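You operate a simulated robot arm through the tools that you are given. There is no shell and no other tool.

The job below is to be done with a simulated two-armed robot. You get a single attempt, and the scene is never put back.

Task
Open the cake tin's clasp, fit its base, clasp it shut and stand the tin on the baking sheet. Where these are worked on the way, their far stop is far enough and under half their travel is too little: clasp.

It is judged by the outcome, as a careful person would: the job done as asked, and still so three seconds after it is handed in. It fails if anything else is knocked over, pushed out of place, dropped, spilled or broken. Flat cloth is picked up by pressing the open fingertips on it (5 to 10 N) and closing them slowly along it; thin cloth reads only 2 to 8 mm in the jaws.

Robot
Two 7-joint arms with two-finger parallel grippers on one trunk that stands fixed in place. Base frame: the origin is at the foot of the trunk, x ahead of it, y to its left, z up; the work surface is at about z = 0.75. Units: m, degrees, N and s.
The left shoulder is at [0.163, 0.171, 1.108], the right one opposite. With the tool pointing down near the work surface each hand reaches from about 0.44 to 0.94 m from the base axis, measured 20 degrees to its own side. Payload 4.4 kg a hand.
The TCP of each hand is the grasp point between the finger pads, 0.023 m short of the fingertips. In the tool frame z runs along the fingers and y along their closing line. Largest opening 0.094 m; finger width 0.038, thickness 0.01; the body of the gripper, 0.054 by 0.096 m, starts 0.039 m behind the TCP.
Orientation is told as [roll, pitch, yaw] about the base's x, y, z axes, in that order, counted from this pose: with the fingers straight down and closing along the base's y, the tool's x points along the base's -x, its y along +y and its z along -z.

Tools
- The arms move only by the tool apply_moves. It takes "left_commands", "right_commands" or both (then of equal length, played together; a hand with none holds still); each is a list of rows, each a list of 7 numbers: the turn, a rotation vector about the tool's x, y, z in degrees, then the shift along the tool's x, y, z in m, then the closure in counts, from 0 (fully open) to 255 (shut). In form: [[rx, ry, rz, x, y, z, jaw], ...]. A call has 1 to 20 rows; each row shifts and turns the commanded pose from where the row before left it, along the tool's axes as they then stand. A row lasts 0.2 s, in which the tool goes at most 0.05 m and 8.6 degrees; a call with a longer step from one row to the next is refused whole, and so is a gripper value outside its range. Where a pose cannot be reached the arm comes as near as it can. A force on the tool above 40 N (or 10 N above the force at the start of the call, whichever is more), or a blocked arm, ends the call early, and 0.2 s more pass. Each finger travels about 0.072 m/s and halts on what it meets, pressing with about 29 N; the grip force reading is that of the motor and also rises with nothing between the fingers. The clock runs only during rows and for 0.2 s after the last one: add rows that do not move to give the fingers time. The reply holds the time, the measured pose of the TCP, the force on the tool along the base axes, the opening and the grip force, in the units named above and with some noise, with the torque about the TCP (base axes, N m) and any sound that the robot's microphone picked up.
- Cameras (640 x 400 px; columns grow to the right, rows downward): "scene" is now at [0.2832, 0.0017, 1.2242]; the picture's right is [-0.00, -1.00, 0.00], its down [-0.74, 0.00, -0.68] and it looks along [0.68, -0.00, -0.74] (base axes); focal length 261 px, centre (320, 200). "left" rides on the left gripper at [0.087, -0.016, -0.075] in its tool frame; the picture's right is [0.18, 0.98, 0.00], its down [-0.58, 0.11, -0.81] and it looks along [-0.79, 0.15, 0.59] (tool axes); focal length 243 px, centre (320, 200). "right" rides on the right gripper at [0.086, 0.016, -0.075] in its tool frame; the picture's right is [-0.18, 0.98, 0.00], its down [-0.58, -0.11, -0.81] and it looks along [-0.79, -0.15, 0.59] (tool axes); focal length 243 px, centre (320, 200). There is no depth. A picture from a camera that has moved, and an enlarged one, comes with that camera's place and axes in the base frame and with its lens.
- capture(camera): a new picture of that camera. The clock stands still meanwhile.
- slide_trunk(by): moves the trunk up (or, below 0, down) by that many m; the arms and the scene camera ride with it, the base frame stays. It gives what a move gives, with no picture.
- turn_head(pan, tilt): turns the head with the scene camera to pan (to the left, within 80 degrees either way) and tilt (down, from -29 to 69), counted from straight ahead of the robot (the tilt from the chest, where the trunk bows). It gives what a move gives.
- close_up(camera, box): a new picture of the part [left, top, right, bottom] of that camera's present view, enlarged. The clock stands still meanwhile.
- finish_job(): hands the job in; it is judged then, once.

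Places have to be worked out from the pictures, the camera data and where the tool is seen. Open the grippers and draw the arms clear of the work before you hand the job in, unless the task says otherwise.

The tools are called after "Request:" as a command line: name --argument value ..., lists and objects as JSON in quotes. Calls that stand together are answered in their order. apply_moves: Moves the arms, as the interface text tells. Its arguments: {"type":"object","properties":{"left_commands":{"type":"array"},"right_commands":{"type":"array"}},"required":[]} The other tools are called the same way: slide_trunk (by) moves the trunk up or down; turn_head (pan, tilt) turns the head that bears the scene camera; capture (camera) takes a picture; close_up (camera, box) takes an enlarged picture of a part of a camera's view; finish_job () hands the job in.

At the start:

```text
time: 0.0
left_position: [0.5676, 0.2868, 0.9896]
left_tcp_rot: [0.0, 0.0, 0.2]
left_wrist_force: [0.8, -0.4, 0.5]
left_moment: [0.02, -0.01, 0.0]
left_gripper_width: 0.0941
left_grasp_force: 0.1
right_position: [0.536, -0.2068, 0.9903]
right_tcp_rot: [0.0, 0.0, 0.0]
right_wrist_force: [-0.4, -0.1, 0.7]
right_moment: [-0.02, 0.03, 0.0]
right_gripper_width: 0.094
right_grasp_force: 0.0
trunk travel left (down, up): [-0.125, 0.263]
head pan, tilt (commanded): [0.0, 47.4]
```

scene: 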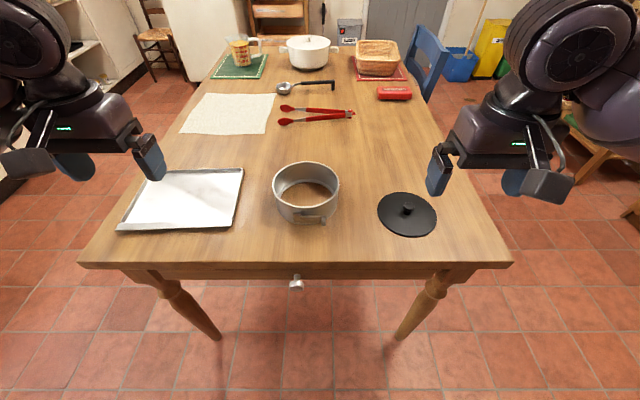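
right: 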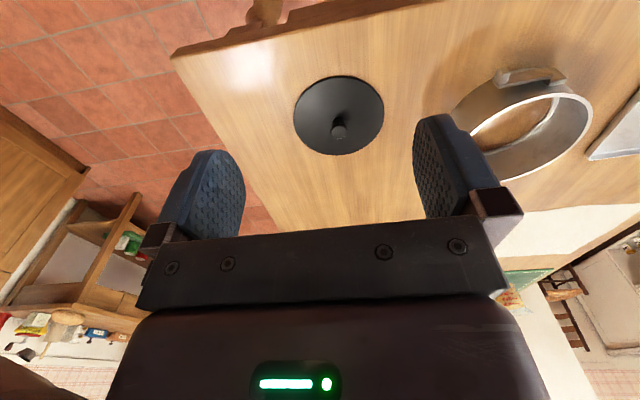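
left: 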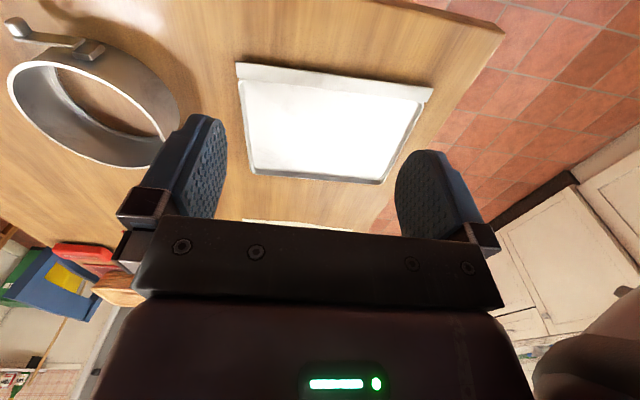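

I start by looking closely at the tin, its clasp and the base with the scene camera, before moving anything.

Request:
close_up --camera "scene" --box '[250, 140, 450, 265]'

Request:
close_up --camera "left" --box '[0, 0, 240, 150]'

Request:
close_up --camera "right" --box '[280, 40, 620, 240]'

Request:
close_up --camera "scene" --box '[100, 150, 260, 250]'

```text
3.20 times, centred on (350, 202) of scene
camera zoom: at [0.2832, 0.0017, 1.2242], right [0.0, -1.0, 0.0], down [-0.74, 0.0, -0.68], along [0.68, 0.0, -0.74], focal length 836 px, centre (224, 192)
```

zoom: 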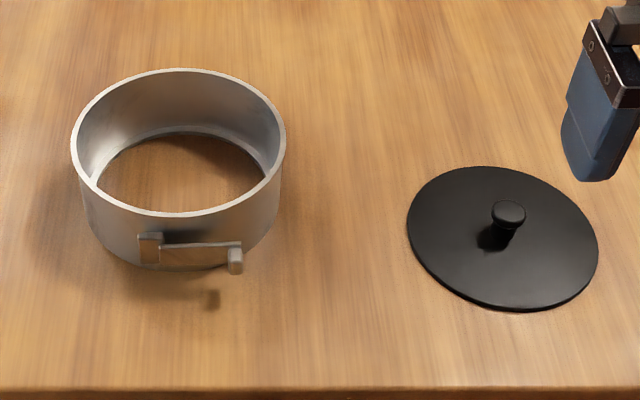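

```text
2.67 times, centred on (120, 75) of left
camera zoom: at [0.4814, 0.2696, 1.0635], right [-0.18, 0.98, 0.0], down [0.58, 0.11, 0.81], along [0.79, 0.15, -0.59], focal length 647 px, centre (853, 533)
```

zoom: 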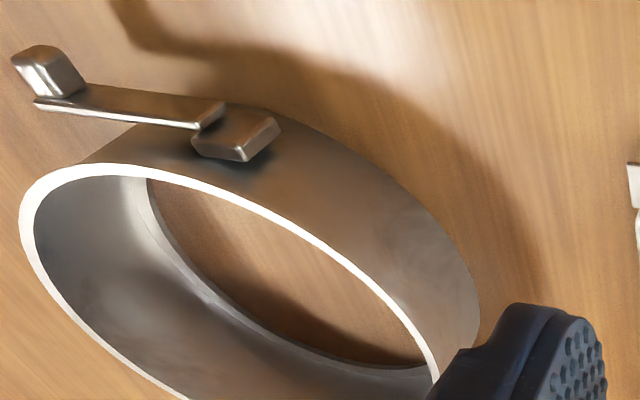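

```text
1.88 times, centred on (450, 140) of right
camera zoom: at [0.4497, -0.1892, 1.0655], right [0.18, 0.98, 0.0], down [0.58, -0.11, 0.81], along [0.79, -0.15, -0.59], focal length 457 px, centre (75, 313)
```

zoom: 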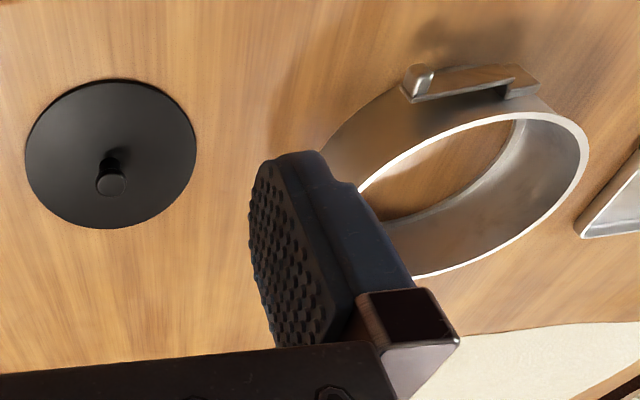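

```text
4.00 times, centred on (180, 200) of scene
camera zoom: at [0.2832, 0.0017, 1.2242], right [0.0, -1.0, 0.0], down [-0.74, 0.0, -0.68], along [0.68, 0.0, -0.74], focal length 1045 px, centre (880, 200)
```

zoom: 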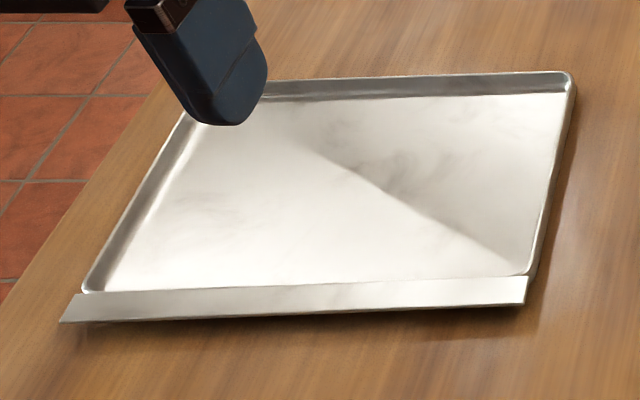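

The tin ring stands around (0.72, 0.03), about 0.15 across and 0.06 high. Its clasp lever is on the near side, hinged at the left, with a knob at its free end. I bring the right hand's camera nearer to study the clasp, well clear of the tin.

Request:
apply_moves --right_commands '[[0, 0, 0, 0, 0.03, 0.005, 0], [0, 0, 0, 0, 0.03, 0.01, 0], [0, 0, 0, 0, 0.03, 0.015, 0], [0, 0, 0, 0, 0.03, 0.015, 0], [0, 0, 0, 0, 0.03, 0.015, 0], [0, 0, 0, 0, 0.03, 0.015, 0], [0, 0, 0, 0, 0.03, 0.015, 0], [0, 0, 0, 0, 0.027, 0.02, 0], [0, 0, 0, 0, 0, 0, 0]]'

Request:
capture --camera "right"

Request:
close_up --camera "right" --box '[220, 20, 480, 180]'

Request:
close_up --camera "left" --box '[0, 0, 200, 125]'

```text
time: 2.0
left_position: [0.5674, 0.2865, 0.9886]
left_tcp_rot: [0.0, 0.0, 0.1]
left_wrist_force: [0.3, 0.2, -0.1]
left_moment: [-0.03, 0.01, -0.01]
left_gripper_width: 0.094
left_grasp_force: 0.0
right_position: [0.5325, 0.034, 0.8825]
right_tcp_rot: [-0.1, 0.0, 0.1]
right_wrist_force: [0.3, -0.1, 0.3]
right_moment: [0.0, 0.01, -0.02]
right_gripper_width: 0.0938
right_grasp_force: 0.1
trunk travel left (down, up): [-0.125, 0.263]
head pan, tilt (commanded): [0.0, 47.4]
```

```text
taken
camera right: at [0.4463, 0.0504, 0.9565], right [0.18, 0.98, 0.0], down [0.58, -0.11, 0.81], along [0.79, -0.15, -0.59], focal length 243 px, centre (320, 200)
```

right: 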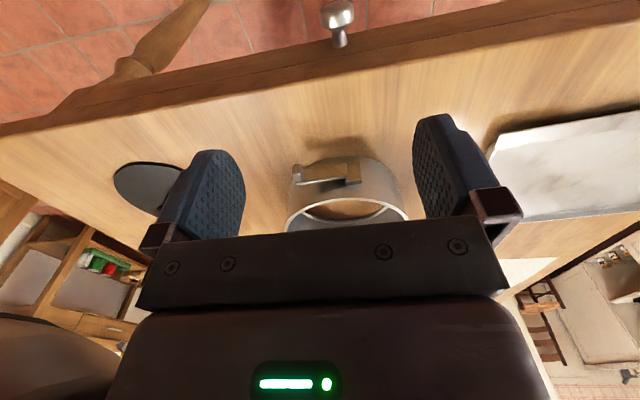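

```text
2.46 times, centred on (350, 100) of right
camera zoom: at [0.4463, 0.0504, 0.9565], right [0.18, 0.98, 0.0], down [0.58, -0.11, 0.81], along [0.79, -0.15, -0.59], focal length 597 px, centre (246, 446)
```

zoom: 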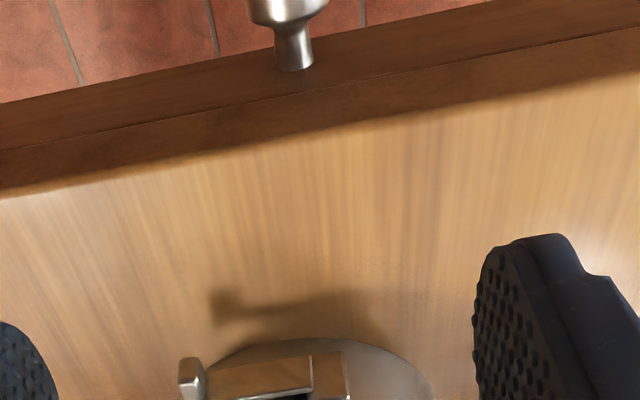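

```text
3.20 times, centred on (100, 62) of left
camera zoom: at [0.4811, 0.2698, 1.0638], right [-0.19, 0.98, 0.0], down [0.58, 0.11, 0.81], along [0.79, 0.15, -0.59], focal length 776 px, centre (1024, 640)
```

zoom: 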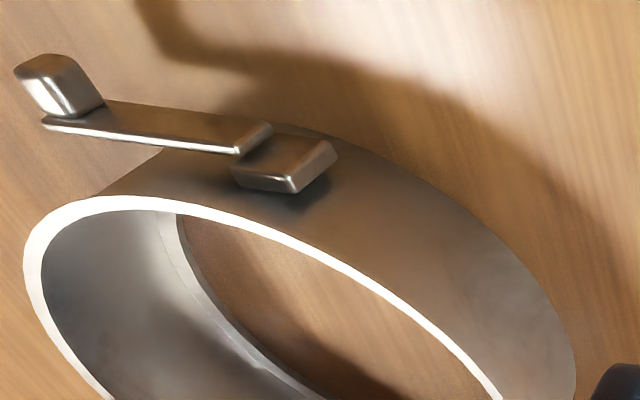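

The clasp shows between the fingers; I take a tighter enlargement of it from here.

Request:
close_up --camera "right" --box '[270, 130, 420, 235]'

Request:
close_up --camera "scene" --box '[260, 150, 350, 240]'

```text
3.81 times, centred on (345, 182) of right
camera zoom: at [0.4463, 0.0504, 0.9565], right [0.18, 0.98, 0.0], down [0.58, -0.11, 0.81], along [0.79, -0.15, -0.59], focal length 924 px, centre (225, 267)
```

zoom: 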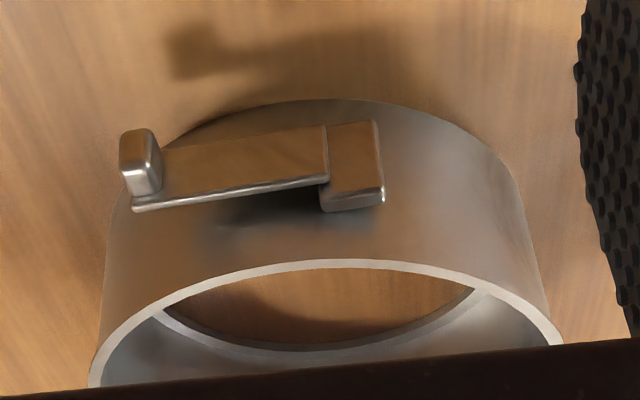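

```text
4.44 times, centred on (305, 195) of scene
camera zoom: at [0.2829, 0.0019, 1.2245], right [0.0, -1.0, 0.0], down [-0.74, 0.0, -0.68], along [0.68, 0.0, -0.74], focal length 1161 px, centre (387, 222)
```

zoom: 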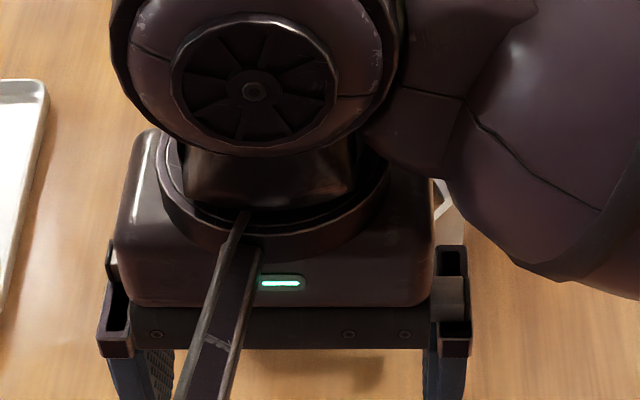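

The clasp lever runs from its hinge block at about (0.634, 0.043) to a knob near (0.622, -0.007), z about 0.78. I back the right hand out so I can measure the ring accurately from above, and bring the left hand over to a safe height.

Request:
apply_moves --right_commands '[[0, 0, 0, 0.005, -0.03, -0.005, 0], [0, 0, 0, 0.005, -0.03, -0.005, 0], [0, 0, 0, 0.005, -0.03, -0.005, 0], [0, 0, 0, 0.005, -0.03, -0.005, 0], [0, 0, 0, 0.005, -0.03, -0.005, 0], [0, 0, 0, 0, -0.02, -0.005, 0], [0, 0, 0, 0, 0, 0, 0]]'

Request:
close_up --camera "scene" --box '[264, 155, 348, 235]'

Request:
capture --camera "scene"

```text
time: 3.6
left_position: [0.5671, 0.2862, 0.9888]
left_tcp_rot: [0.1, 0.0, -0.1]
left_wrist_force: [-0.5, 0.9, 0.1]
left_moment: [-0.02, 0.0, -0.02]
left_gripper_width: 0.0941
left_grasp_force: 0.1
right_position: [0.5111, -0.1365, 0.9094]
right_tcp_rot: [-0.1, 0.0, 0.0]
right_wrist_force: [0.3, 0.8, 0.1]
right_moment: [0.0, 0.0, -0.03]
right_gripper_width: 0.0938
right_grasp_force: 0.1
trunk travel left (down, up): [-0.125, 0.263]
head pan, tilt (commanded): [0.0, 47.4]
```

```text
5.00 times, centred on (306, 195) of scene
camera zoom: at [0.2834, 0.0015, 1.2242], right [0.0, -1.0, 0.0], down [-0.74, 0.0, -0.68], along [0.68, 0.0, -0.74], focal length 1306 px, centre (390, 225)
```

zoom: 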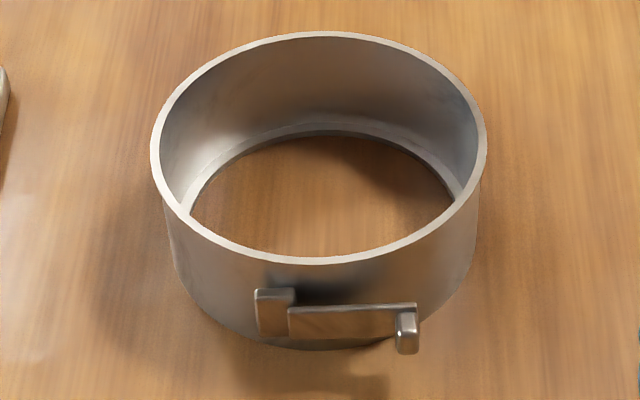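

```text
taken
camera scene: at [0.2834, 0.0015, 1.2242], right [0.0, -1.0, 0.0], down [-0.74, 0.0, -0.68], along [0.68, 0.0, -0.74], focal length 261 px, centre (320, 200)
```

scene: 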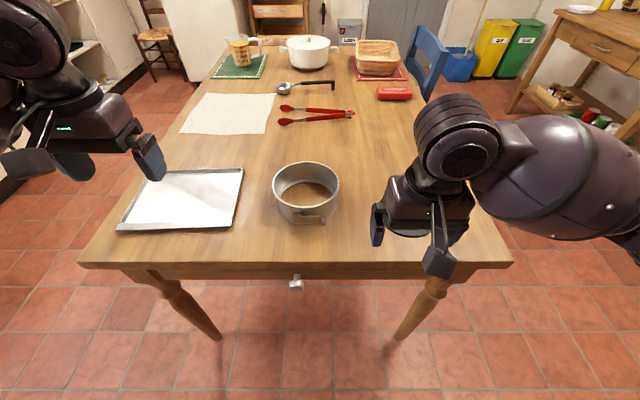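

Measured from this view: ring centre about (0.7195, 0.034), outer radius 0.077, wall about 4 mm, rim at z≈0.809. I move the left hand over the far side of the ring, so it can later brace the ring while the right hand works the clasp.

Request:
apply_moves --left_commands '[[0, 0, 0, -0.019, -0.021, 0.003, 0], [0, 0, 0, -0.019, -0.021, 0.003, 0], [0, 0, 0, -0.019, -0.021, 0.003, 0], [0, 0, 0, -0.019, -0.021, 0.003, 0], [0, 0, 0, -0.019, -0.021, 0.003, 0], [0, 0, 0, -0.019, -0.021, 0.003, 0], [0, 0, 0, -0.019, -0.021, 0.003, 0], [0, 0, 0, -0.019, -0.021, 0.003, 0], [0, 0, 0, -0.019, -0.021, 0.003, 0], [0, 0, 0, -0.019, -0.021, 0.003, 0], [0, 0, 0, -0.019, -0.021, 0.003, 0], [0, 0, 0, -0.019, -0.021, 0.003, 0], [0, 0, 0, 0, 0, 0, 0]]'

Request:
apply_moves --left_commands '[[0, 0, 8, 0, 0, 0, 0], [0, 0, 8, 0, 0, 0, 0], [0, 0, 8, 0, 0, 0, 0], [0, 0, 8, 0, 0, 0, 0], [0, 0, 8, 0, 0, 0, 0], [0, 0, 8, 0, 0, 0, 0], [0, 0, 8, 0, 0, 0, 0], [0, 0, 8, 0, 0, 0, 0], [0, 0, 8, 0, 0, 0, 0], [0, 0, 8, 0, 0, 0, 0], [0, 0, 8, 0, 0, 0, 0], [0, 0, 0, 0, 0, 0, 0]]'

Request:
capture --camera "scene"

Request:
capture --camera "left"

```text
time: 6.4
left_position: [0.7961, 0.033, 0.9549]
left_tcp_rot: [0.0, 0.0, 0.0]
left_wrist_force: [0.0, 0.8, -0.8]
left_moment: [0.01, 0.0, 0.0]
left_gripper_width: 0.0938
left_grasp_force: 0.1
right_position: [0.5112, -0.1374, 0.9094]
right_tcp_rot: [-0.1, 0.0, 0.0]
right_wrist_force: [0.3, 0.0, 0.2]
right_moment: [0.02, 0.0, -0.02]
right_gripper_width: 0.0943
right_grasp_force: 0.1
trunk travel left (down, up): [-0.125, 0.263]
head pan, tilt (commanded): [0.0, 47.4]
```

```text
time: 9.0
left_position: [0.7962, 0.0338, 0.9538]
left_tcp_rot: [0.0, -0.1, -88.1]
left_wrist_force: [-0.4, -1.7, 0.5]
left_moment: [-0.03, -0.03, 0.0]
left_gripper_width: 0.0938
left_grasp_force: 0.1
right_position: [0.5101, -0.1365, 0.9094]
right_tcp_rot: [-0.1, 0.1, 0.0]
right_wrist_force: [-0.2, -0.9, 0.5]
right_moment: [0.03, -0.01, 0.0]
right_gripper_width: 0.094
right_grasp_force: 0.0
trunk travel left (down, up): [-0.125, 0.263]
head pan, tilt (commanded): [0.0, 47.4]
```

```text
taken
camera scene: at [0.2833, 0.0017, 1.2242], right [0.0, -1.0, 0.0], down [-0.74, 0.0, -0.68], along [0.68, 0.0, -0.74], focal length 261 px, centre (320, 200)
```

scene: 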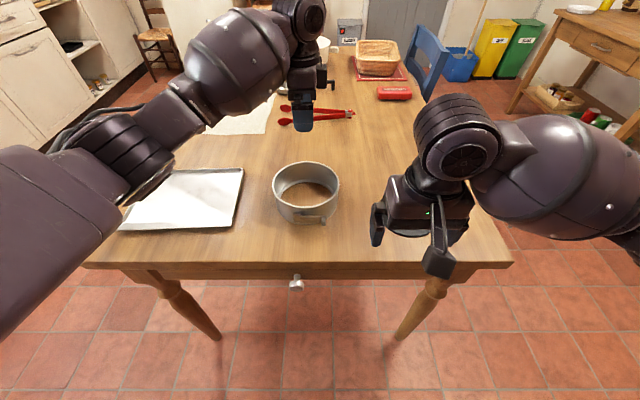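

```text
taken
camera left: at [0.7774, 0.1199, 1.0277], right [0.98, 0.22, 0.0], down [0.13, -0.58, 0.81], along [0.18, -0.79, -0.59], focal length 243 px, centre (320, 200)
```

left: 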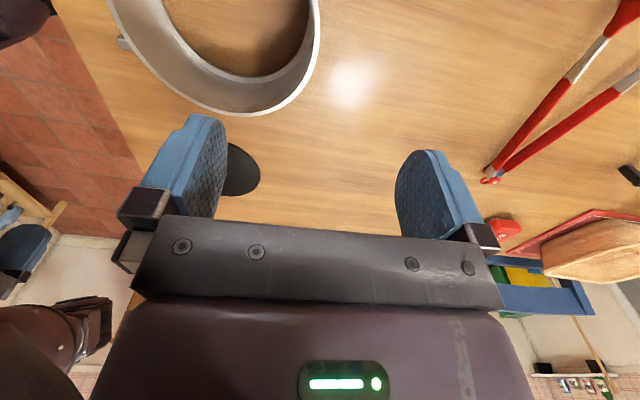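

The left hand sits over the far wall at yaw −88 with open jaws straddling it. I lower it so that one finger goes inside and one outside, then close it on the wall.

Request:
apply_moves --left_commands '[[0, 0, 0, 0, 0, 0.02, 0], [0, 0, 0, 0, 0, 0.02, 0], [0, 0, 0, 0, 0, 0.02, 0], [0, 0, 0, 0, 0, 0.02, 0], [0, 0, 0, 0, 0, 0.02, 0], [0, 0, 0, 0, 0, 0.02, 0], [0, 0, 0, 0, 0, 0.02, 0], [0, 0, 0, 0, 0, 0.02, 0], [0, 0, 0, 0, 0, 0, 0]]'

Request:
close_up --camera "scene" --box '[250, 115, 370, 240]'

Request:
capture --camera "left"

```text
time: 11.0
left_position: [0.7975, 0.036, 0.7925]
left_tcp_rot: [0.0, 0.0, -87.8]
left_wrist_force: [0.5, 0.4, -0.3]
left_moment: [0.0, -0.01, 0.0]
left_gripper_width: 0.094
left_grasp_force: 0.1
right_position: [0.5117, -0.1363, 0.9094]
right_tcp_rot: [0.0, 0.0, 0.0]
right_wrist_force: [-0.1, 0.7, -0.3]
right_moment: [-0.02, 0.01, 0.0]
right_gripper_width: 0.0939
right_grasp_force: 0.0
trunk travel left (down, up): [-0.125, 0.263]
head pan, tilt (commanded): [0.0, 47.4]
```

```text
3.20 times, centred on (310, 178) of scene
camera zoom: at [0.283, 0.0017, 1.2244], right [0.0, -1.0, 0.0], down [-0.74, 0.0, -0.68], along [0.68, 0.0, -0.74], focal length 836 px, centre (352, 272)
```

zoom: 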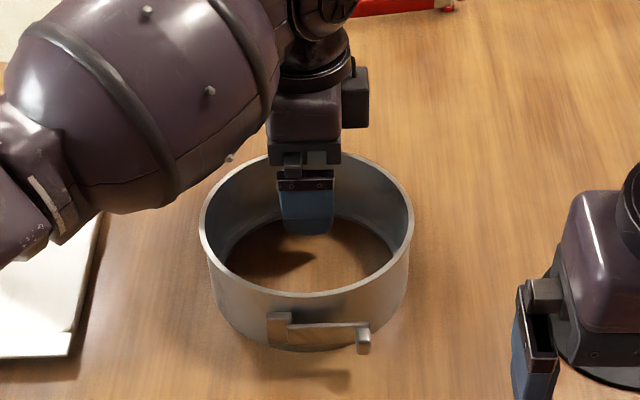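

```text
taken
camera left: at [0.7782, 0.1209, 0.8672], right [0.98, 0.22, 0.0], down [0.13, -0.58, 0.81], along [0.18, -0.79, -0.59], focal length 243 px, centre (320, 200)
```

left: 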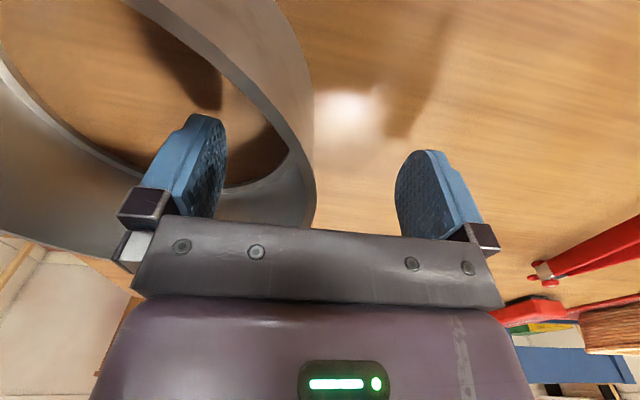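

The wall is about 3 mm nearer than the finger midpoint, so I shift by that much and close on the wall.

Request:
apply_moves --left_commands '[[0, 0, 0, 0, -0.003, 0, 60], [0, 0, 0, 0, 0, 0, 120], [0, 0, 0, 0, 0, 0, 180], [0, 0, 0, 0, 0, 0, 220], [0, 0, 0, 0, 0, 0, 255], [0, 0, 0, 0, 0, 0, 255], [0, 0, 0, 0, 0, 0, 255]]'

Request:
close_up --camera "scene" --box '[250, 115, 370, 240]'

Request:
capture --camera "left"

```text
time: 12.6
left_position: [0.7932, 0.0357, 0.7931]
left_tcp_rot: [0.1, 0.1, -87.9]
left_wrist_force: [0.4, -1.0, 0.3]
left_moment: [-0.05, 0.02, 0.09]
left_gripper_width: 0.0041
left_grasp_force: 28.6
right_position: [0.5104, -0.1356, 0.9091]
right_tcp_rot: [0.0, 0.0, 0.0]
right_wrist_force: [0.3, -0.5, -1.1]
right_moment: [0.04, -0.03, 0.02]
right_gripper_width: 0.094
right_grasp_force: 0.2
trunk travel left (down, up): [-0.125, 0.263]
head pan, tilt (commanded): [0.0, 47.4]
```

```text
3.20 times, centred on (310, 178) of scene
camera zoom: at [0.2833, 0.0016, 1.2242], right [0.0, -1.0, 0.0], down [-0.74, 0.0, -0.68], along [0.68, 0.0, -0.74], focal length 836 px, centre (352, 272)
```

zoom: 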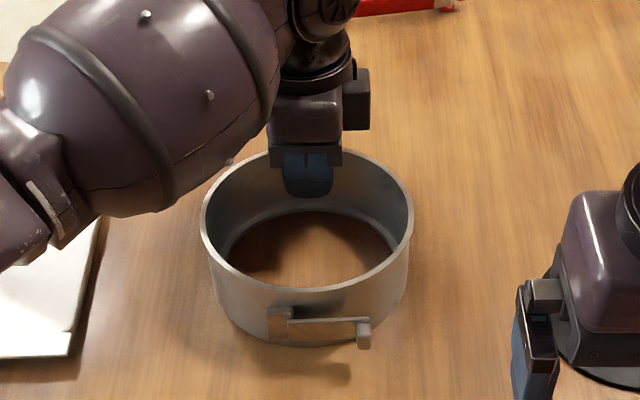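

```text
taken
camera left: at [0.7751, 0.1201, 0.8676], right [0.98, 0.22, 0.0], down [0.13, -0.58, 0.81], along [0.18, -0.79, -0.59], focal length 243 px, centre (320, 200)
```

left: 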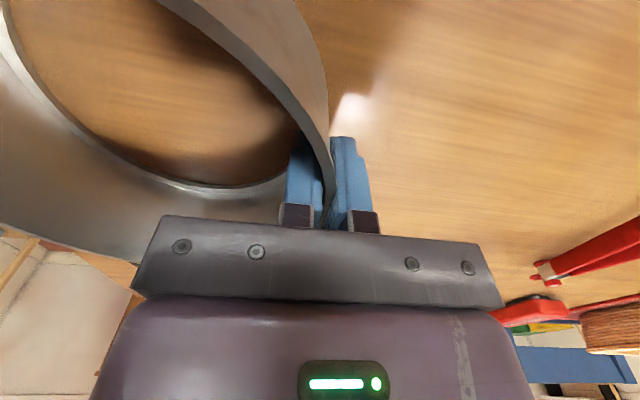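

The left hand holds the ring wall firmly (4 mm width, 29 N). Now I bring the right hand, jaws narrowed to about 30 mm, in front of the knob at about (0.585, −0.006) and then down to the knob's height.

Request:
apply_moves --right_commands '[[0, 0, 0, -0.012, 0.0216, 0.008, 60], [0, 0, 0, -0.012, 0.0216, 0.008, 120], [0, 0, 0, -0.012, 0.0216, 0.008, 174], [0, 0, 0, -0.012, 0.0216, 0.008, 174], [0, 0, 0, -0.012, 0.0216, 0.008, 174], [0, 0, 0, -0.012, 0.0216, 0.008, 174], [0, 0, 0, 0, 0, 0.019, 174], [0, 0, 0, 0, 0, 0.019, 174], [0, 0, 0, 0, 0, 0.019, 174], [0, 0, 0, 0, 0, 0.019, 174], [0, 0, 0, 0, 0, 0, 174]]'

Request:
capture --camera "right"

Request:
close_up --camera "right" --box '[240, 60, 440, 240]'

Request:
close_up --camera "scene" --box '[250, 115, 370, 240]'

```text
time: 15.0
left_position: [0.7936, 0.0338, 0.7932]
left_tcp_rot: [-0.1, 0.0, -87.9]
left_wrist_force: [-0.6, -0.5, 0.5]
left_moment: [-0.11, -0.03, 0.01]
left_gripper_width: 0.0038
left_grasp_force: 29.0
right_position: [0.5839, -0.0067, 0.7866]
right_tcp_rot: [0.0, 0.0, 0.1]
right_wrist_force: [0.1, -0.8, 0.0]
right_moment: [-0.02, 0.0, 0.0]
right_gripper_width: 0.0297
right_grasp_force: 0.0
trunk travel left (down, up): [-0.125, 0.263]
head pan, tilt (commanded): [0.0, 47.4]
```

```text
taken
camera right: at [0.4972, 0.0094, 0.8622], right [0.18, 0.98, 0.0], down [0.58, -0.11, 0.81], along [0.79, -0.15, -0.59], focal length 243 px, centre (320, 200)
```

right: 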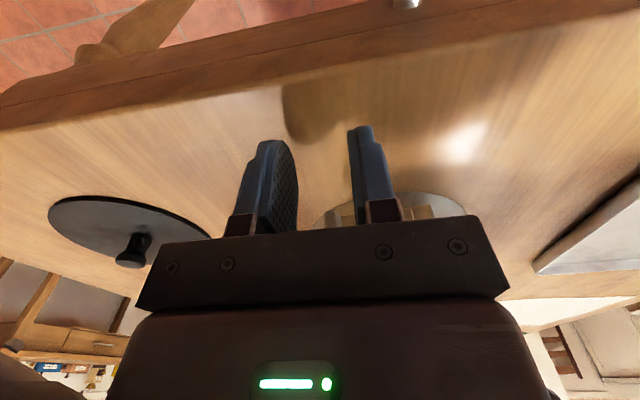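

```text
2.22 times, centred on (340, 150) of right
camera zoom: at [0.4972, 0.0094, 0.8622], right [0.18, 0.98, 0.0], down [0.58, -0.11, 0.81], along [0.79, -0.15, -0.59], focal length 539 px, centre (276, 311)
```

zoom: 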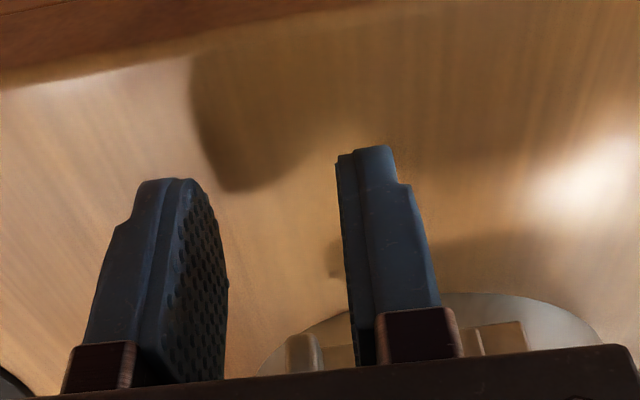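

```text
3.20 times, centred on (310, 178) of scene
camera zoom: at [0.2832, 0.0017, 1.2243], right [0.0, -1.0, 0.0], down [-0.74, 0.0, -0.68], along [0.68, 0.0, -0.74], focal length 836 px, centre (352, 272)
```

zoom: 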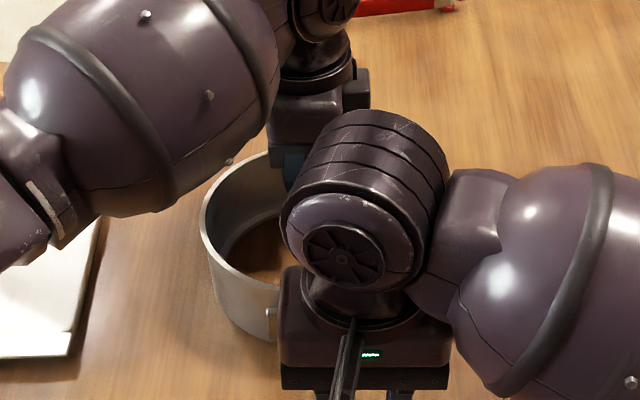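

The knob is centred between the jaws (y≈−0.007). I advance to x≈0.610 so the pads straddle it just in front of the lever plate, then close on it.

Request:
apply_moves --right_commands '[[0, 0, 0, -0.009, 0, 0.001, 174], [0, 0, 0, -0.009, 0, 0.001, 174], [0, 0, 0, -0.008, 0, 0, 174], [0, 0, 0, 0, 0, 0, 174]]'

Request:
close_up --camera "right" --box '[240, 80, 440, 240]'

```text
time: 16.0
left_position: [0.7945, 0.0358, 0.7932]
left_tcp_rot: [0.0, 0.0, -87.9]
left_wrist_force: [0.2, 0.4, 0.7]
left_moment: [-0.03, -0.08, 0.0]
left_gripper_width: 0.0042
left_grasp_force: 28.8
right_position: [0.6091, -0.0097, 0.7852]
right_tcp_rot: [0.0, 0.0, 0.0]
right_wrist_force: [0.3, -0.4, 0.9]
right_moment: [-0.01, -0.02, 0.0]
right_gripper_width: 0.0296
right_grasp_force: 0.2
trunk travel left (down, up): [-0.125, 0.263]
head pan, tilt (commanded): [0.0, 47.4]
```

```text
2.50 times, centred on (340, 160) of right
camera zoom: at [0.5222, 0.0065, 0.8594], right [0.18, 0.98, 0.0], down [0.58, -0.11, 0.81], along [0.79, -0.15, -0.59], focal length 606 px, centre (270, 300)
```

zoom: 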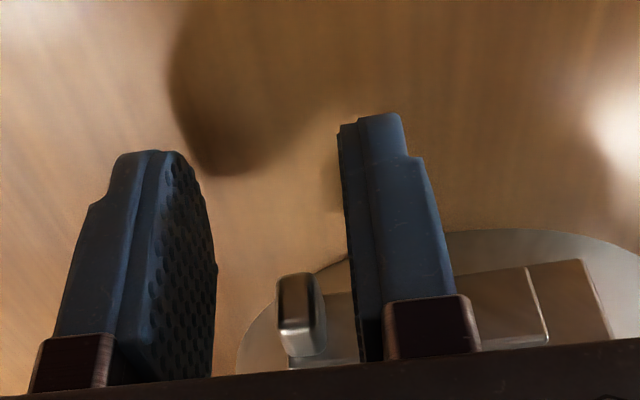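

The knob lies between the pads, front face near x≈0.62 and z 0.78–0.79. I edge 3 mm further in and close on it.

Request:
apply_moves --right_commands '[[0, 0, 0, -0.003, 0.0015, 0, 174], [0, 0, 0, 0, 0, 0, 200], [0, 0, 0, 0, 0, 0, 225], [0, 0, 0, 0, 0, 0, 255], [0, 0, 0, 0, 0, 0, 255]]'

Request:
close_up --camera "right" --box '[240, 80, 440, 240]'

```text
time: 17.2
left_position: [0.7933, 0.0343, 0.7938]
left_tcp_rot: [0.0, 0.0, -87.9]
left_wrist_force: [2.5, -2.5, 0.2]
left_moment: [0.14, 0.07, 0.32]
left_gripper_width: 0.0043
left_grasp_force: 28.9
right_position: [0.6113, -0.0084, 0.7845]
right_tcp_rot: [0.0, 0.0, 0.1]
right_wrist_force: [0.0, 3.4, 0.7]
right_moment: [0.03, -0.2, 0.15]
right_gripper_width: 0.0096
right_grasp_force: 29.1
trunk travel left (down, up): [-0.125, 0.263]
head pan, tilt (commanded): [0.0, 47.4]
```

```text
2.50 times, centred on (340, 160) of right
camera zoom: at [0.5252, 0.0081, 0.859], right [0.18, 0.98, 0.0], down [0.58, -0.11, 0.81], along [0.79, -0.15, -0.59], focal length 606 px, centre (270, 300)
```

zoom: 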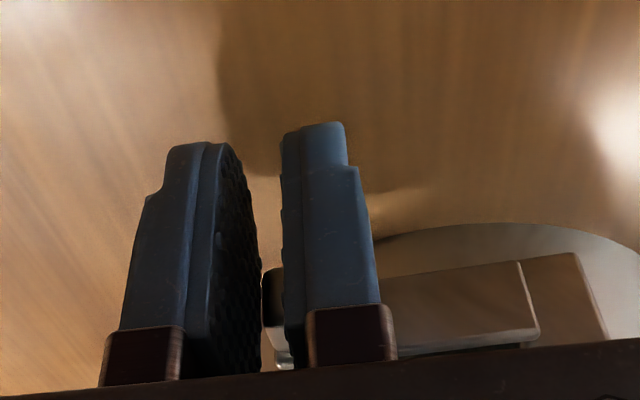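

The knob is gripped (9.6 mm, 29 N). I swing it outward a first 12° about the hinge, turning the hand with the lever, and check the forces.

Request:
apply_moves --right_commands '[[0, 0, 4, 0.0037, 0.0019, 0, 255], [0, 0, 4, 0.0037, 0.0019, 0, 255], [0, 0, 4, 0.0037, 0.0019, 0, 255], [0, 0, 0, 0, 0, 0, 255]]'

Request:
close_up --camera "right" --box '[200, 60, 460, 240]'

Request:
close_up --camera "scene" --box '[250, 115, 370, 240]'

```text
time: 18.2
left_position: [0.7938, 0.0339, 0.7944]
left_tcp_rot: [-0.1, -0.1, -88.1]
left_wrist_force: [0.5, -1.5, 3.5]
left_moment: [-0.2, 0.29, 0.22]
left_gripper_width: 0.0038
left_grasp_force: 29.3
right_position: [0.6013, -0.0018, 0.7855]
right_tcp_rot: [0.0, 0.0, -12.0]
right_wrist_force: [-0.9, 1.0, -2.3]
right_moment: [0.03, 0.24, 0.06]
right_gripper_width: 0.0096
right_grasp_force: 28.4
trunk travel left (down, up): [-0.125, 0.263]
head pan, tilt (commanded): [0.0, 47.4]
```

```text
2.22 times, centred on (330, 150) of right
camera zoom: at [0.5196, 0.0329, 0.8592], right [0.38, 0.92, 0.0], down [0.55, -0.23, 0.81], along [0.74, -0.31, -0.59], focal length 539 px, centre (298, 311)
```

zoom: 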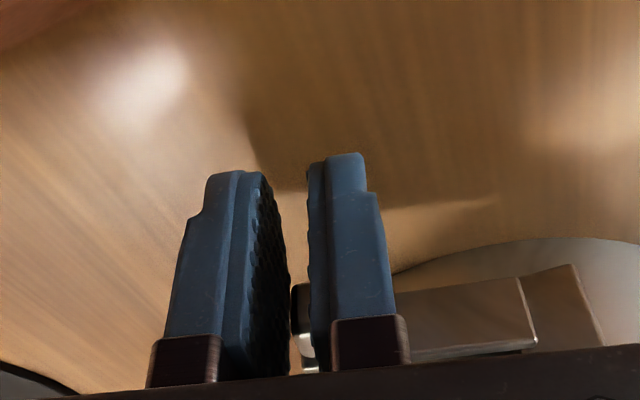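

```text
3.20 times, centred on (310, 178) of scene
camera zoom: at [0.2833, 0.0017, 1.2242], right [0.0, -1.0, 0.0], down [-0.74, 0.0, -0.68], along [0.68, 0.0, -0.74], focal length 836 px, centre (352, 272)
```

zoom: 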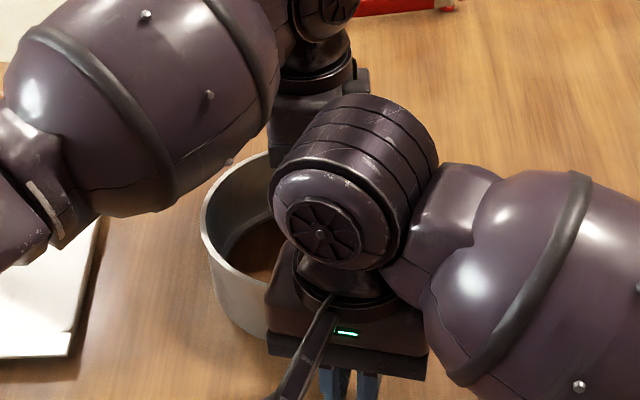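

The lever turns with the hand about its vertical hinge at very low force. I continue in 25° portions, watching the force for the far stop.

Request:
apply_moves --right_commands '[[0, 0, 5, 0.00457, 0.00243, 0, 255], [0, 0, 5, 0.00457, 0.00243, 0, 255], [0, 0, 5, 0.00457, 0.00243, 0, 255], [0, 0, 5, 0.00457, 0.00243, 0, 255], [0, 0, 5, 0.00457, 0.00243, 0, 255], [0, 0, 0, 0, 0, 0, 255]]'

Request:
close_up --camera "right" --box '[200, 60, 460, 240]'

```text
time: 19.6
left_position: [0.7925, 0.0352, 0.7926]
left_tcp_rot: [0.1, 0.0, -88.1]
left_wrist_force: [-0.9, -0.5, 2.6]
left_moment: [0.02, 0.24, 0.06]
left_gripper_width: 0.0041
left_grasp_force: 28.8
right_position: [0.5846, 0.0191, 0.784]
right_tcp_rot: [-0.1, 0.0, -37.0]
right_wrist_force: [-0.5, 0.2, 0.0]
right_moment: [0.03, 0.09, -0.01]
right_gripper_width: 0.0093
right_grasp_force: 28.4
trunk travel left (down, up): [-0.125, 0.263]
head pan, tilt (commanded): [0.0, 47.4]
```

```text
2.22 times, centred on (330, 150) of right
camera zoom: at [0.5252, 0.0842, 0.8591], right [0.74, 0.67, 0.0], down [0.4, -0.44, 0.81], along [0.54, -0.6, -0.59], focal length 539 px, centre (298, 311)
```

zoom: 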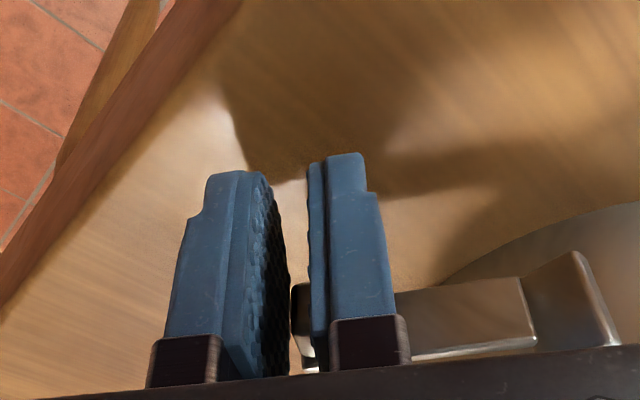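

The lever is now about 37° open with almost no force. Before going on I check the clearance between the right wrist and the left forearm.

Request:
capture --camera "scene"

Request:
capture --camera "left"

```text
taken
camera scene: at [0.2832, 0.0017, 1.2243], right [0.0, -1.0, 0.0], down [-0.74, 0.0, -0.68], along [0.68, 0.0, -0.74], focal length 261 px, centre (320, 200)
```

scene: 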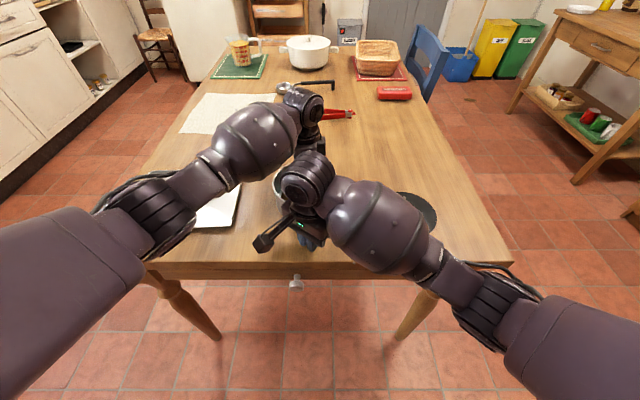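

```text
taken
camera left: at [0.775, 0.1201, 0.8676], right [0.98, 0.22, 0.0], down [0.13, -0.58, 0.81], along [0.18, -0.79, -0.59], focal length 243 px, centre (320, 200)
```

left: 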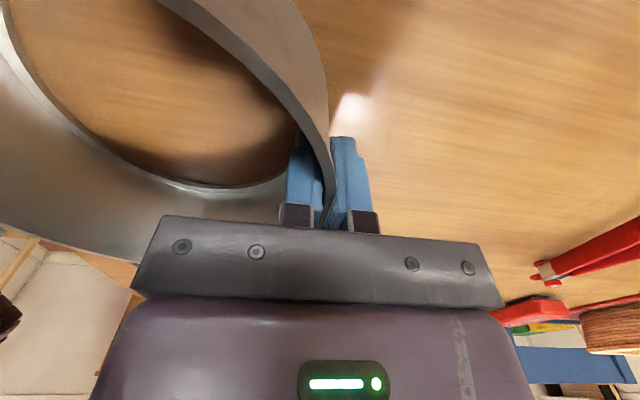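

Turning the right hand on to 90° would bring its wrist too near the left forearm. I release the knob here, back off and rise, square the hand up, and will push the lever the rest of the way from its inner side with one finger of the open gripper.

Request:
apply_moves --right_commands '[[0, 0, 0, 0, 0, 0, 180], [0, 0, 0, 0, 0, 0, 147], [0, 0, 0, 0, 0, 0, 147], [0, 0, 0, 0.015, 0, 0, 147], [0, 0, 0, 0.015, 0, 0, 147], [0, 0, 0, 0, 0, -0.035, 147], [0, 0, 0, 0, 0, -0.035, 100], [0, 0, -7.4, 0, 0, 0, 50], [0, 0, -7.4, 0, 0, 0, 0], [0, 0, -7.4, 0, 0, 0, 0], [0, 0, -7.4, 0, 0, 0, 0], [0, 0, -7.4, 0, 0, 0, 0], [0, 0, 0, 0, 0, 0, 0]]'

Request:
capture --camera "right"

Request:
capture --camera "scene"

```text
time: 22.4
left_position: [0.7939, 0.0345, 0.7938]
left_tcp_rot: [-0.1, 0.0, -87.9]
left_wrist_force: [0.9, 0.5, -0.2]
left_moment: [0.04, 0.03, 0.02]
left_gripper_width: 0.004
left_grasp_force: 29.5
right_position: [0.5597, 0.0362, 0.8537]
right_tcp_rot: [0.1, -0.1, 0.1]
right_wrist_force: [0.1, -0.2, 0.8]
right_moment: [0.02, -0.02, 0.01]
right_gripper_width: 0.0938
right_grasp_force: 0.1
trunk travel left (down, up): [-0.125, 0.263]
head pan, tilt (commanded): [0.0, 47.4]
```

```text
taken
camera right: at [0.4744, 0.0528, 0.9294], right [0.18, 0.98, 0.0], down [0.58, -0.11, 0.81], along [0.79, -0.15, -0.59], focal length 243 px, centre (320, 200)
```

right: 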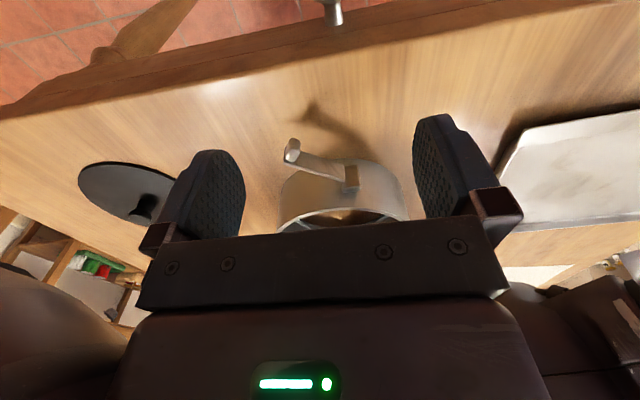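

```text
taken
camera scene: at [0.2832, 0.0017, 1.2242], right [0.0, -1.0, 0.0], down [-0.74, 0.0, -0.68], along [0.68, 0.0, -0.74], focal length 261 px, centre (320, 200)
```

scene: 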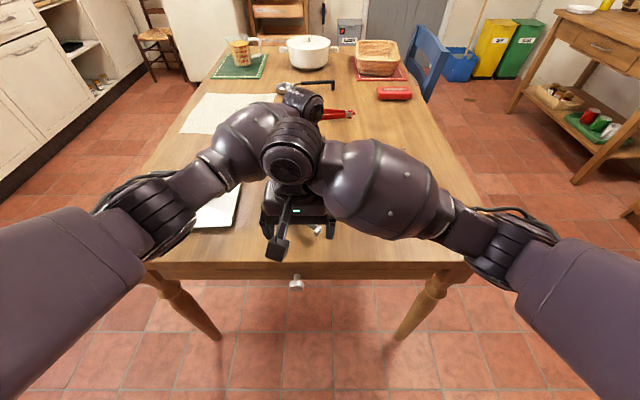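

The lever stays where I left it, about 37° open. I move the right hand sideways over the insertion spot and check from the scene camera before going down.

Request:
apply_moves --right_commands '[[0, 0, 0, 0, -0.03, 0, 0], [0, 0, 0, 0, -0.03, 0, 0], [0, 0, 0, 0, -0.033, 0, 0], [0, 0, 0, -0.03, 0, 0, 0], [0, 0, 0, -0.033, 0, 0, 0], [0, 0, 0, 0, 0, 0, 0]]'

Request:
close_up --camera "scene" --box '[260, 155, 360, 255]'

Request:
capture --camera "right"

```text
time: 23.8
left_position: [0.7942, 0.0342, 0.7923]
left_tcp_rot: [0.0, 0.0, -88.1]
left_wrist_force: [-0.5, -1.2, 0.2]
left_moment: [0.06, -0.08, 0.04]
left_gripper_width: 0.0041
left_grasp_force: 28.5
right_position: [0.6216, -0.0561, 0.8543]
right_tcp_rot: [0.0, 0.0, 0.1]
right_wrist_force: [-0.4, 0.7, -0.7]
right_moment: [0.02, 0.0, 0.0]
right_gripper_width: 0.0938
right_grasp_force: 0.2
trunk travel left (down, up): [-0.125, 0.263]
head pan, tilt (commanded): [0.0, 47.4]
```

```text
4.00 times, centred on (310, 205) of scene
camera zoom: at [0.2832, 0.0017, 1.2243], right [0.0, -1.0, 0.0], down [-0.74, 0.0, -0.68], along [0.68, 0.0, -0.74], focal length 1045 px, centre (360, 180)
```

zoom: 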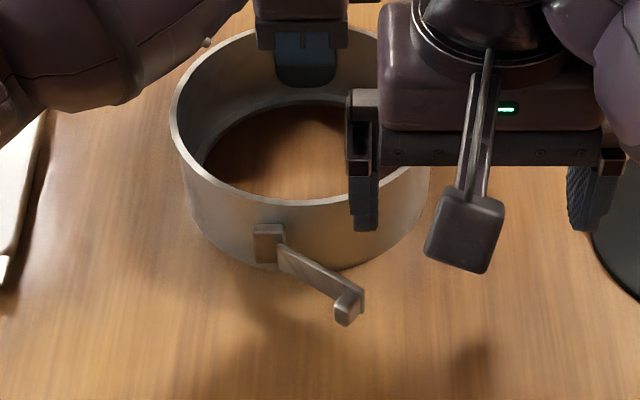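

```text
taken
camera right: at [0.5351, -0.039, 0.9296], right [0.18, 0.98, 0.0], down [0.58, -0.11, 0.81], along [0.79, -0.15, -0.59], focal length 243 px, centre (320, 200)
```

right: 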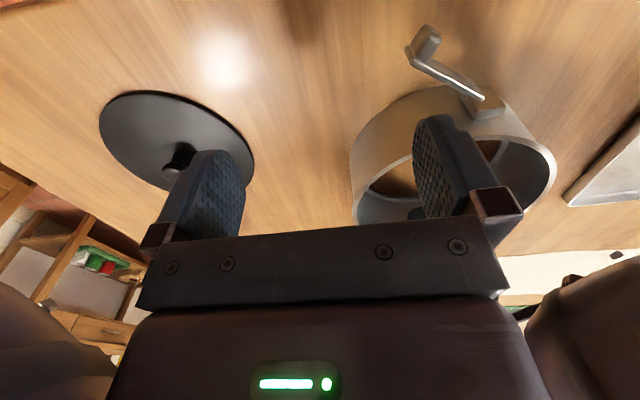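

From above, the lever end lies near (0.610, 0.001), right beside the finger's footprint. I shift the hand 12 mm to the right and 6 mm forward so the finger comes down cleanly between the lever end and the ring, then lower it.

Request:
apply_moves --right_commands '[[0, 0, 0, -0.006, -0.012, 0, 0], [0, 0, 0, 0, 0, 0.023, 0], [0, 0, 0, 0, 0, 0.023, 0], [0, 0, 0, 0, 0, 0.023, 0], [0, 0, 0, 0, 0, 0, 0]]'

Request:
close_up --camera "scene" --box '[260, 155, 360, 255]'

Request:
capture --camera "right"

```text
time: 25.0
left_position: [0.7939, 0.0348, 0.7939]
left_tcp_rot: [0.0, 0.1, -87.9]
left_wrist_force: [0.3, 0.6, 1.4]
left_moment: [-0.13, 0.05, -0.01]
left_gripper_width: 0.0039
left_grasp_force: 29.2
right_position: [0.6289, -0.07, 0.7856]
right_tcp_rot: [0.0, -0.1, 0.0]
right_wrist_force: [-0.2, 1.0, 0.0]
right_moment: [0.02, -0.01, 0.03]
right_gripper_width: 0.0939
right_grasp_force: 0.1
trunk travel left (down, up): [-0.125, 0.263]
head pan, tilt (commanded): [0.0, 47.4]
```

```text
4.00 times, centred on (310, 205) of scene
camera zoom: at [0.2832, 0.0017, 1.2243], right [0.0, -1.0, 0.0], down [-0.74, 0.0, -0.68], along [0.68, 0.0, -0.74], focal length 1045 px, centre (360, 180)
```

zoom: 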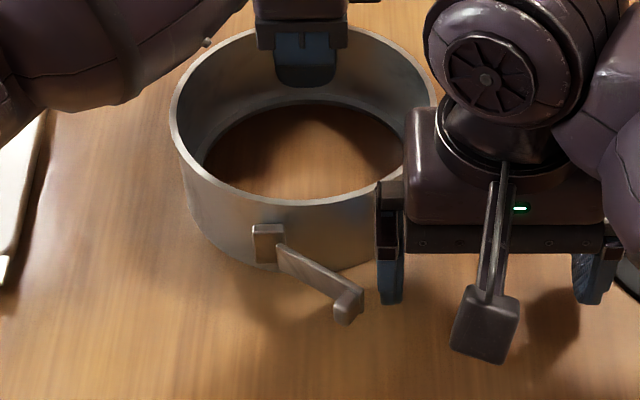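

```text
taken
camera right: at [0.5421, -0.053, 0.86], right [0.18, 0.98, 0.0], down [0.58, -0.11, 0.81], along [0.79, -0.15, -0.59], focal length 243 px, centre (320, 200)
```

right: 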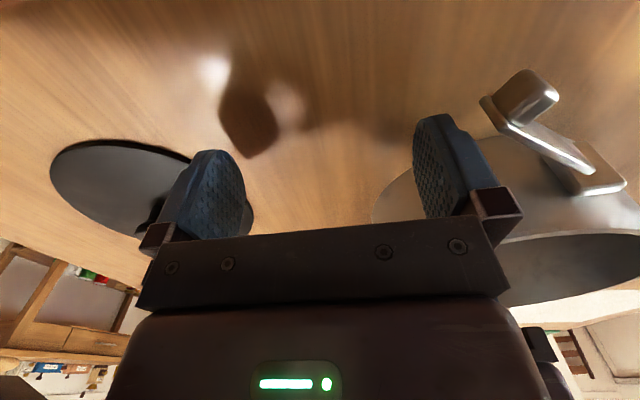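

The finger is between the lever end and the ring. I now push left and slightly outward, sweeping the lever toward and past 90°.

Request:
apply_moves --right_commands '[[0, 0, 0, 0.0024, 0.005, 0, 0], [0, 0, 0, 0.0024, 0.005, 0, 0], [0, 0, 0, 0.0024, 0.005, 0, 0], [0, 0, 0, 0.0024, 0.005, 0, 0], [0, 0, 0, 0.0024, 0.005, 0, 0], [0, 0, 0, 0.0024, 0.005, 0, 0], [0, 0, 0, 0.0024, 0.005, 0, 0], [0, 0, 0, 0.0024, 0.005, 0, 0], [0, 0, 0, 0.0024, 0.005, 0, 0], [0, 0, 0, 0.0024, 0.005, 0, 0], [0, 0, 0, 0, 0, 0, 0]]'

Request:
close_up --camera "scene" --box '[260, 155, 360, 255]'

Request:
capture --camera "right"

```text
time: 27.4
left_position: [0.7939, 0.0355, 0.793]
left_tcp_rot: [0.0, 0.1, -88.0]
left_wrist_force: [0.8, 0.2, 0.0]
left_moment: [0.06, -0.08, -0.06]
left_gripper_width: 0.0041
left_grasp_force: 28.9
right_position: [0.606, -0.0189, 0.7868]
right_tcp_rot: [0.0, 0.0, 0.0]
right_wrist_force: [0.0, 0.5, 0.3]
right_moment: [-0.02, 0.0, -0.02]
right_gripper_width: 0.0942
right_grasp_force: 0.0
trunk travel left (down, up): [-0.125, 0.263]
head pan, tilt (commanded): [0.0, 47.4]
```

```text
4.00 times, centred on (310, 205) of scene
camera zoom: at [0.2832, 0.0017, 1.2242], right [0.0, -1.0, 0.0], down [-0.74, 0.0, -0.68], along [0.68, 0.0, -0.74], focal length 1045 px, centre (360, 180)
```

zoom: 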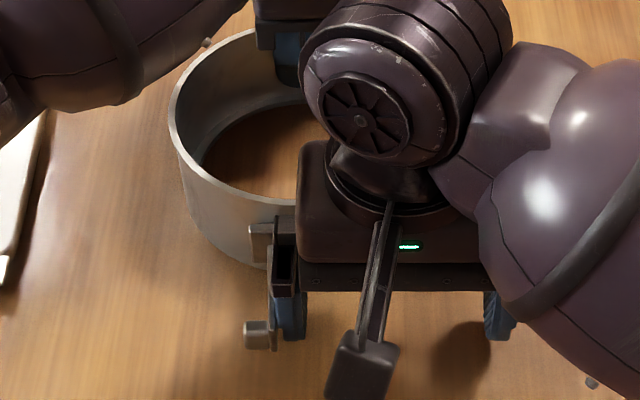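

```text
taken
camera right: at [0.5191, -0.0022, 0.8602], right [0.18, 0.98, 0.0], down [0.58, -0.11, 0.81], along [0.79, -0.15, -0.59], focal length 243 px, centre (320, 200)
```

right: 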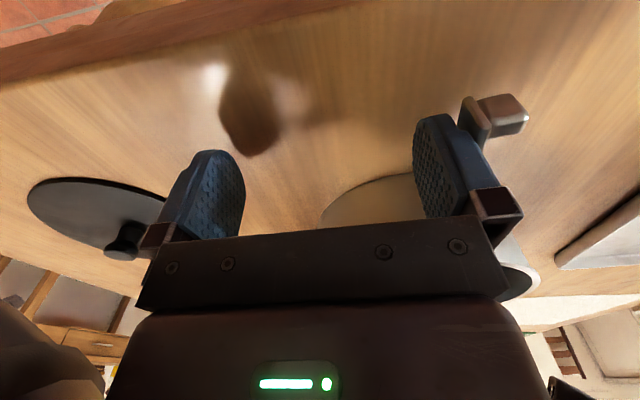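

The lever now points straight out (about 90°). I keep pushing left in small steps to find the far stop, watching the force.

Request:
apply_moves --right_commands '[[0, 0, 0, 0.002, 0.003, 0, 0], [0, 0, 0, 0.002, 0.003, 0, 0], [0, 0, 0, 0.002, 0.003, 0, 0], [0, 0, 0, 0.001, 0.003, 0, 0], [0, 0, 0, 0, 0, 0, 0]]'

Request:
close_up --camera "scene" --box '[260, 155, 360, 255]'

Request:
close_up --camera "right" --box '[380, 60, 600, 220]'

```text
time: 28.6
left_position: [0.7937, 0.0344, 0.7933]
left_tcp_rot: [0.0, 0.1, -88.0]
left_wrist_force: [1.1, 1.4, 0.0]
left_moment: [-0.25, -0.02, -0.51]
left_gripper_width: 0.0039
left_grasp_force: 29.5
right_position: [0.5982, -0.0071, 0.7856]
right_tcp_rot: [0.0, 0.0, 0.0]
right_wrist_force: [-0.5, -3.3, 1.4]
right_moment: [0.04, -0.04, -0.03]
right_gripper_width: 0.0926
right_grasp_force: 0.1
trunk travel left (down, up): [-0.125, 0.263]
head pan, tilt (commanded): [0.0, 47.4]
```

```text
4.00 times, centred on (310, 205) of scene
camera zoom: at [0.2832, 0.0016, 1.2243], right [0.0, -1.0, 0.0], down [-0.74, 0.0, -0.68], along [0.68, 0.0, -0.74], focal length 1045 px, centre (360, 180)
```

zoom: 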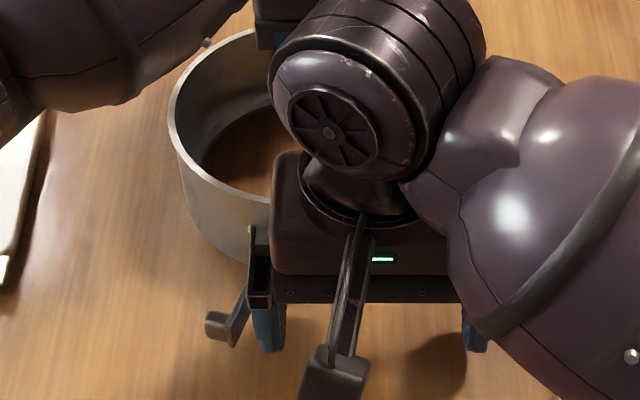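

```text
2.50 times, centred on (490, 140) of right
camera zoom: at [0.5121, 0.0093, 0.8604], right [0.18, 0.98, 0.0], down [0.58, -0.11, 0.81], along [0.79, -0.15, -0.59], focal length 606 px, centre (-105, 350)
```

zoom: 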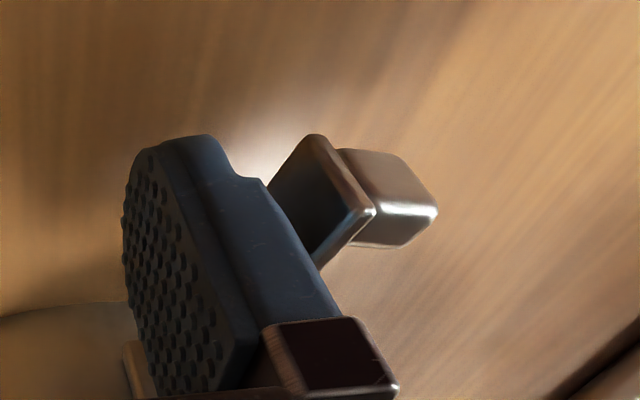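

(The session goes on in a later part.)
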